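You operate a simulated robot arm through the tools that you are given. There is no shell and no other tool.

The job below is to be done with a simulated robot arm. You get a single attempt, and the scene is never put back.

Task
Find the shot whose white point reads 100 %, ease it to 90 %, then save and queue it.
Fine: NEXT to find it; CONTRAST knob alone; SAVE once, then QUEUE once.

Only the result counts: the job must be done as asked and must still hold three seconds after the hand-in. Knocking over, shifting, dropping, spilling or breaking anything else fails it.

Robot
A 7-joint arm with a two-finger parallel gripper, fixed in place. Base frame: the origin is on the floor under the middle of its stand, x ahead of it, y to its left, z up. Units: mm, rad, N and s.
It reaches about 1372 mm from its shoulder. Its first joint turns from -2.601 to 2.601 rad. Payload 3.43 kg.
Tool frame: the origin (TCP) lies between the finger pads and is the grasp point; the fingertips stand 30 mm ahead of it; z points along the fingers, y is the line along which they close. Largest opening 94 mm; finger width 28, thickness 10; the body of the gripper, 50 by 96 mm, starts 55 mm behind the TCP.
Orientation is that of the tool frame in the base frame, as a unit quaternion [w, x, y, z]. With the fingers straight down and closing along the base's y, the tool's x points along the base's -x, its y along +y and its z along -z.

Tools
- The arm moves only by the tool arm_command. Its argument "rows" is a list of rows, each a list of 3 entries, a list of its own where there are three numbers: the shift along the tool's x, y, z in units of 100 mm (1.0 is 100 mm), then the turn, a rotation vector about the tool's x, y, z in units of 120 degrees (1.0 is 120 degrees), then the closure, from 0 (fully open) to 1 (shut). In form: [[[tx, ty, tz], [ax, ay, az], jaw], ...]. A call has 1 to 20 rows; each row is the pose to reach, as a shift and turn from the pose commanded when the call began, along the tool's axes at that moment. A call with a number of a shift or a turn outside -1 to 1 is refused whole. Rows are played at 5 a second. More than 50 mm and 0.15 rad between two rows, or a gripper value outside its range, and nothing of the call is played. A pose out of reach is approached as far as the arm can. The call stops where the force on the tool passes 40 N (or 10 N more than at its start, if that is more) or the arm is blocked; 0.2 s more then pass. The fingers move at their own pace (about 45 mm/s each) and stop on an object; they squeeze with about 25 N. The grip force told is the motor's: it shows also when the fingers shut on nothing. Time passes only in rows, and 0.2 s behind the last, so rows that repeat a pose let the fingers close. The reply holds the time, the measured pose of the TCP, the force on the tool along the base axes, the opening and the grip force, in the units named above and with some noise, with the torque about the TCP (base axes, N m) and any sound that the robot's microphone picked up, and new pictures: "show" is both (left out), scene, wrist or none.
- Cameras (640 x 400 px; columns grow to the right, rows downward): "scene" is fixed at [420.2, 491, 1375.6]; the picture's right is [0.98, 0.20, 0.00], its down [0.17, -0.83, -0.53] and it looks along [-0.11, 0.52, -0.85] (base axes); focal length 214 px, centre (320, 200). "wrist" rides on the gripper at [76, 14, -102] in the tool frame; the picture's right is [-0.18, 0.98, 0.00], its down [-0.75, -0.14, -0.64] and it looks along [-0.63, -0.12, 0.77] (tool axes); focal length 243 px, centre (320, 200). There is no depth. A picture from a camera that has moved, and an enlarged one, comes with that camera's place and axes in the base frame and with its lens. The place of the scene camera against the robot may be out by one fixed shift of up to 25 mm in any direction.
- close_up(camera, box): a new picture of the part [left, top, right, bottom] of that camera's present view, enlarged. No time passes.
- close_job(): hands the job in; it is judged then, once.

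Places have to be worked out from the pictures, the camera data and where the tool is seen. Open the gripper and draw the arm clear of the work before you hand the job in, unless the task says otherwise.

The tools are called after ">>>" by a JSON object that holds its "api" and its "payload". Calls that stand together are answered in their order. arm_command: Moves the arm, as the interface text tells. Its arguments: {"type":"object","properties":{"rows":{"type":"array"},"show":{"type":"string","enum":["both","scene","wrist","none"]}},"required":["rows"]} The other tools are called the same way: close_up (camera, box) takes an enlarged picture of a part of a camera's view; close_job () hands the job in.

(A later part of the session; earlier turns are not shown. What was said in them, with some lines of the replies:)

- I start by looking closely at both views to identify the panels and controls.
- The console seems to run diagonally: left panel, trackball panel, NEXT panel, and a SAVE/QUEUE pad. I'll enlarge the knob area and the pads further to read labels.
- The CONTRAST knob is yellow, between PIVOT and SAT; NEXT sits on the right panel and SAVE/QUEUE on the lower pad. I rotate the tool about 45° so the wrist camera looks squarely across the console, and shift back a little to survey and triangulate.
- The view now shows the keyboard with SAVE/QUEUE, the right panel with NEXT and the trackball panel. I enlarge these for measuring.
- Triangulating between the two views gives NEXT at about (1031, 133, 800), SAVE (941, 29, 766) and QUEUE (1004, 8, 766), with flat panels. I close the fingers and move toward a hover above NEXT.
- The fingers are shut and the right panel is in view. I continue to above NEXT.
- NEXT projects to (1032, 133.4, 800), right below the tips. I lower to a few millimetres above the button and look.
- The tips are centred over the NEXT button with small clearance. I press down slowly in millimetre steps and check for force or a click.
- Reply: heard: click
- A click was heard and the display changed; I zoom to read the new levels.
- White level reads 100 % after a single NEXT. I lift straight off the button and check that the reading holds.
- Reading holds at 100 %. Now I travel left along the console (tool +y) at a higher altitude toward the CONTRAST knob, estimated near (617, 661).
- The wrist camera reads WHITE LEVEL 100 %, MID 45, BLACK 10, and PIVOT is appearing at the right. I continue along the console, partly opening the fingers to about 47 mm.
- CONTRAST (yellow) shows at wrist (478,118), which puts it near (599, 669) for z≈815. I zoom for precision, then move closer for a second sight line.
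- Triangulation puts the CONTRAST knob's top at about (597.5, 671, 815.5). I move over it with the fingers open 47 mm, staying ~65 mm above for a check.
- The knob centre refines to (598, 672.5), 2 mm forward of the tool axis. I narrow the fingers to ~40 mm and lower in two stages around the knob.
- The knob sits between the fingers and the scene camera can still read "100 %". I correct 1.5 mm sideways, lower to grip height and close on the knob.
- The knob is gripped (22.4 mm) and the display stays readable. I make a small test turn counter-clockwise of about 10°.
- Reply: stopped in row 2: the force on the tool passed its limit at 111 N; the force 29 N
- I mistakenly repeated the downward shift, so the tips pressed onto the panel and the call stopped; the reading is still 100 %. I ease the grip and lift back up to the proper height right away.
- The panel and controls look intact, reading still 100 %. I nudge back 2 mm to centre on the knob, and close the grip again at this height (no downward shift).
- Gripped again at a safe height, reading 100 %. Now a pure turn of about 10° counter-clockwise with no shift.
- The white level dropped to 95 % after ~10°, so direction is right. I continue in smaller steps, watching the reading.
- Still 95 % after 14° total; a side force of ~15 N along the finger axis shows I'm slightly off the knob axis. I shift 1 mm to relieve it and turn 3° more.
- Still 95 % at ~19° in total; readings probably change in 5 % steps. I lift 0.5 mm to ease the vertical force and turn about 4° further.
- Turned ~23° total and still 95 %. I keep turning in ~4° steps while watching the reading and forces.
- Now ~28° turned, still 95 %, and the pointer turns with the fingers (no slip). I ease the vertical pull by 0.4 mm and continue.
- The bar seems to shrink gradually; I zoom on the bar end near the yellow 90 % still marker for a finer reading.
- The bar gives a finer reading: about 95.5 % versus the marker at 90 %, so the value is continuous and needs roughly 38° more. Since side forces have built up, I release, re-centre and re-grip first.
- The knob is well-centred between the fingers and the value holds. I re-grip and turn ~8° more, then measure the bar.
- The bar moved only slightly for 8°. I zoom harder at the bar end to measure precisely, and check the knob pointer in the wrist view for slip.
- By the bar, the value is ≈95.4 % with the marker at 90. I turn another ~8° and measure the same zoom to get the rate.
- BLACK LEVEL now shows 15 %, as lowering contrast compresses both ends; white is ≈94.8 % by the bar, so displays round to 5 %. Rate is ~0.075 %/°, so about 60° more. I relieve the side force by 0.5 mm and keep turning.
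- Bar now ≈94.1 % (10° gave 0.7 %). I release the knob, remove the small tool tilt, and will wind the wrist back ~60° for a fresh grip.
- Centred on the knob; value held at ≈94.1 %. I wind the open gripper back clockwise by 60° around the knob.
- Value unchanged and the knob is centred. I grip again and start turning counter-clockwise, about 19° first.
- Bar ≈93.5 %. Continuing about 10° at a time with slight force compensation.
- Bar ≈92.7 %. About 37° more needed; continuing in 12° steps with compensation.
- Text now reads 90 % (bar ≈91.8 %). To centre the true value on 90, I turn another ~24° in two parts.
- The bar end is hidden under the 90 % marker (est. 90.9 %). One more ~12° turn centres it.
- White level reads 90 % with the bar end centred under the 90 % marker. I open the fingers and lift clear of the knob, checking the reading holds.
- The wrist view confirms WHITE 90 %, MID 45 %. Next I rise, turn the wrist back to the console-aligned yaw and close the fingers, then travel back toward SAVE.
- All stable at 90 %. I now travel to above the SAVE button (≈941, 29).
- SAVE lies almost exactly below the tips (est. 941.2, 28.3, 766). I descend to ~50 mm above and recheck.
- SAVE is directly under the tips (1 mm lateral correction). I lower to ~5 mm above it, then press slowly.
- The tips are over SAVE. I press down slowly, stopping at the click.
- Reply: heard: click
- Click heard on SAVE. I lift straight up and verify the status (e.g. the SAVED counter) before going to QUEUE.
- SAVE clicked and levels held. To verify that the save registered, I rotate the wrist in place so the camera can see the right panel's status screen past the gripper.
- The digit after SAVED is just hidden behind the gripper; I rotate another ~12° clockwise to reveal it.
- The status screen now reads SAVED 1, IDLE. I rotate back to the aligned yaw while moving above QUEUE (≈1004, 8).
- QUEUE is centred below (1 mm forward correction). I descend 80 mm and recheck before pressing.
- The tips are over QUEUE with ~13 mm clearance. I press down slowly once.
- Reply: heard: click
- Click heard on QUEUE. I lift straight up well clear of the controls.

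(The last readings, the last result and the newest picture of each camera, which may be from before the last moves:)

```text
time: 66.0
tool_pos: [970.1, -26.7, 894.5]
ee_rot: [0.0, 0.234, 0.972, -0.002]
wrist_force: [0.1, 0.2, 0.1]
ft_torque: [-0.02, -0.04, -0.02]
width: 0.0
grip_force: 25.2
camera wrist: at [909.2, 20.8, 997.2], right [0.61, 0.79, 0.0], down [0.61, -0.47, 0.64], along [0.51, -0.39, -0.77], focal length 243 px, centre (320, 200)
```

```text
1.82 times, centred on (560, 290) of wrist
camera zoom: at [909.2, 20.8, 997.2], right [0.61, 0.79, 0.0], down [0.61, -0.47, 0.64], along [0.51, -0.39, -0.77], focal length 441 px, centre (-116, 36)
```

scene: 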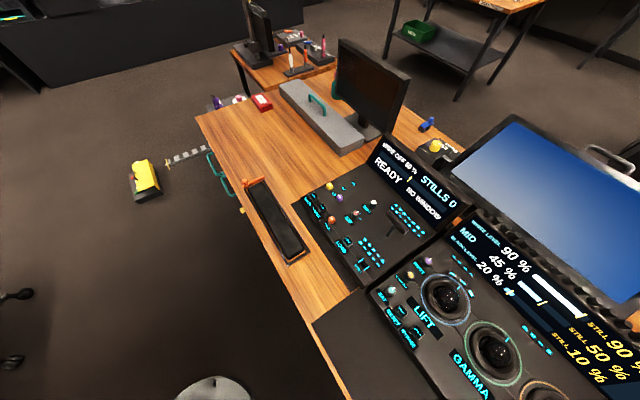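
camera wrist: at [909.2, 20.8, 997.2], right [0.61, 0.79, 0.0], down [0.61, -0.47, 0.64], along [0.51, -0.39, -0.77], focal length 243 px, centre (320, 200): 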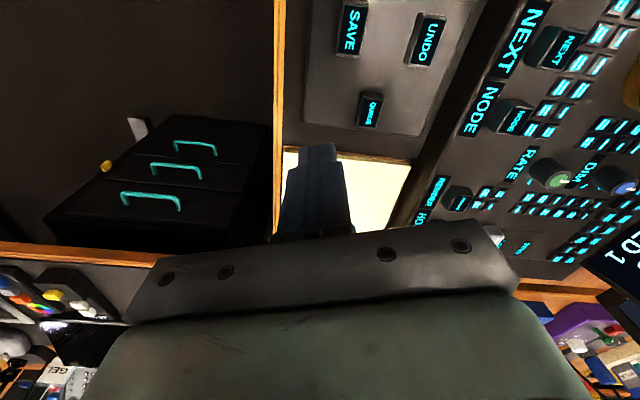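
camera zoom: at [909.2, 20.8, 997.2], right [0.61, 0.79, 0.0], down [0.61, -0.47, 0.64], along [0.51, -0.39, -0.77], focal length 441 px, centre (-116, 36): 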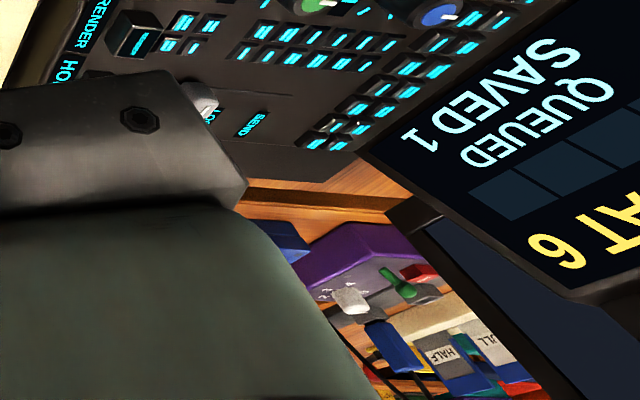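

The screen reads SAVED 1 / QUEUED and white level stays at 90 %. I raise the arm clear, open the gripper, and take a last look.

>>> {"api": "arm_command", "payload": {"rows": [[[0, 0, -0.4], [0, 0, 0], 1], [[0, 0, -0.8], [0, 0, 0], 0.5], [[0, 0, -1.0], [0, 0, 0], 0], [[0, 0, -1.0], [0, 0, 0], 0], [[0, 0, -1.0], [0, 0, 0], 0], [[0, 0, -1.0], [0, 0, 0], 0]]}}

>>> {"api": "close_up", "payload": {"camera": "scene", "box": [380, 200, 640, 400]}}

>>> {"api": "close_up", "payload": {"camera": "scene", "box": [280, 120, 480, 280]}}

```text
time: 67.4
tool_pos: [970.3, -24.3, 995.0]
ee_rot: [0.0, 0.232, 0.973, -0.001]
wrist_force: [0.4, -0.3, -0.9]
ft_torque: [0.0, 0.04, -0.02]
width: 94.2
grip_force: 0.1
camera wrist: at [909.8, 22.9, 1097.6], right [0.61, 0.79, 0.0], down [0.61, -0.47, 0.64], along [0.51, -0.39, -0.77], focal length 243 px, centre (320, 200)
```

scene: 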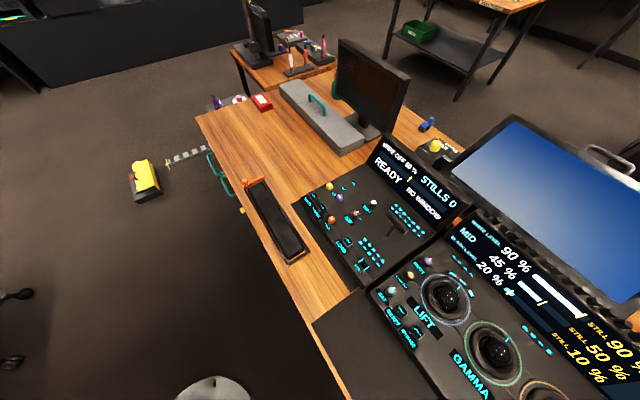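
wrist: 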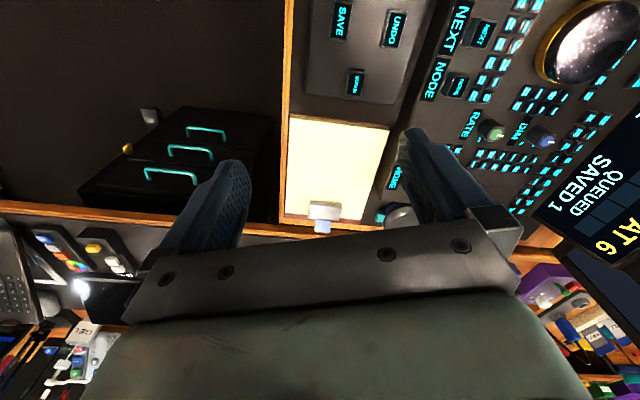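

```text
2.00 times, centred on (510, 300) of scene
camera zoom: at [420.2, 491.0, 1375.6], right [0.98, 0.2, 0.0], down [0.17, -0.83, -0.53], along [-0.11, 0.52, -0.85], focal length 429 px, centre (-60, 0)
```

zoom: 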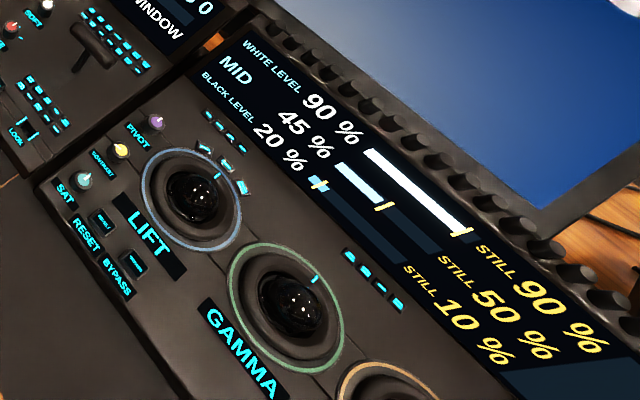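

```text
2.50 times, centred on (380, 200) of scene
camera zoom: at [420.2, 491.0, 1375.6], right [0.98, 0.2, 0.0], down [0.17, -0.83, -0.53], along [-0.11, 0.52, -0.85], focal length 536 px, centre (170, 200)
```

zoom: 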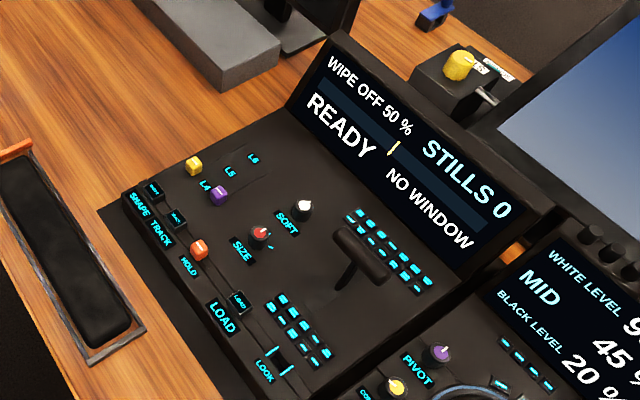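

The shot reads WHITE 90 %, SAVED 1 and QUEUED. The other controls look unchanged, the gripper is open and the arm is clear, so I hand the job in.

>>> {"api": "close_job", "payload": {}}

```text
The job is handed in.
```

The shot that read 100 % white now reads 90 %, and it has been saved once and queued. The panel shows SAVED 1 and QUEUED. The job is handed in; I haven't seen the verdict.

- **Finding it:** One press of NEXT reached the 100 % shot (L2).
- **White level:** I used only the CONTRAST knob. The display rounds to 5 %, so I turned on until the bar end sat under the 90 % mark. The reading was still 90 % when I handed in.
- **Side effect:** Lowering contrast also raised the black level from 10 % to 20 %. Mid stayed at 45 %.
- **One slip:** While first gripping the knob I repeated a downward move. The fingertips pressed on the panel beside it, and force peaked at 111 N before the arm stopped. I saw no damage, and the other controls and readings I could see looked unchanged.

The gripper is open and the arm is clear of the console.
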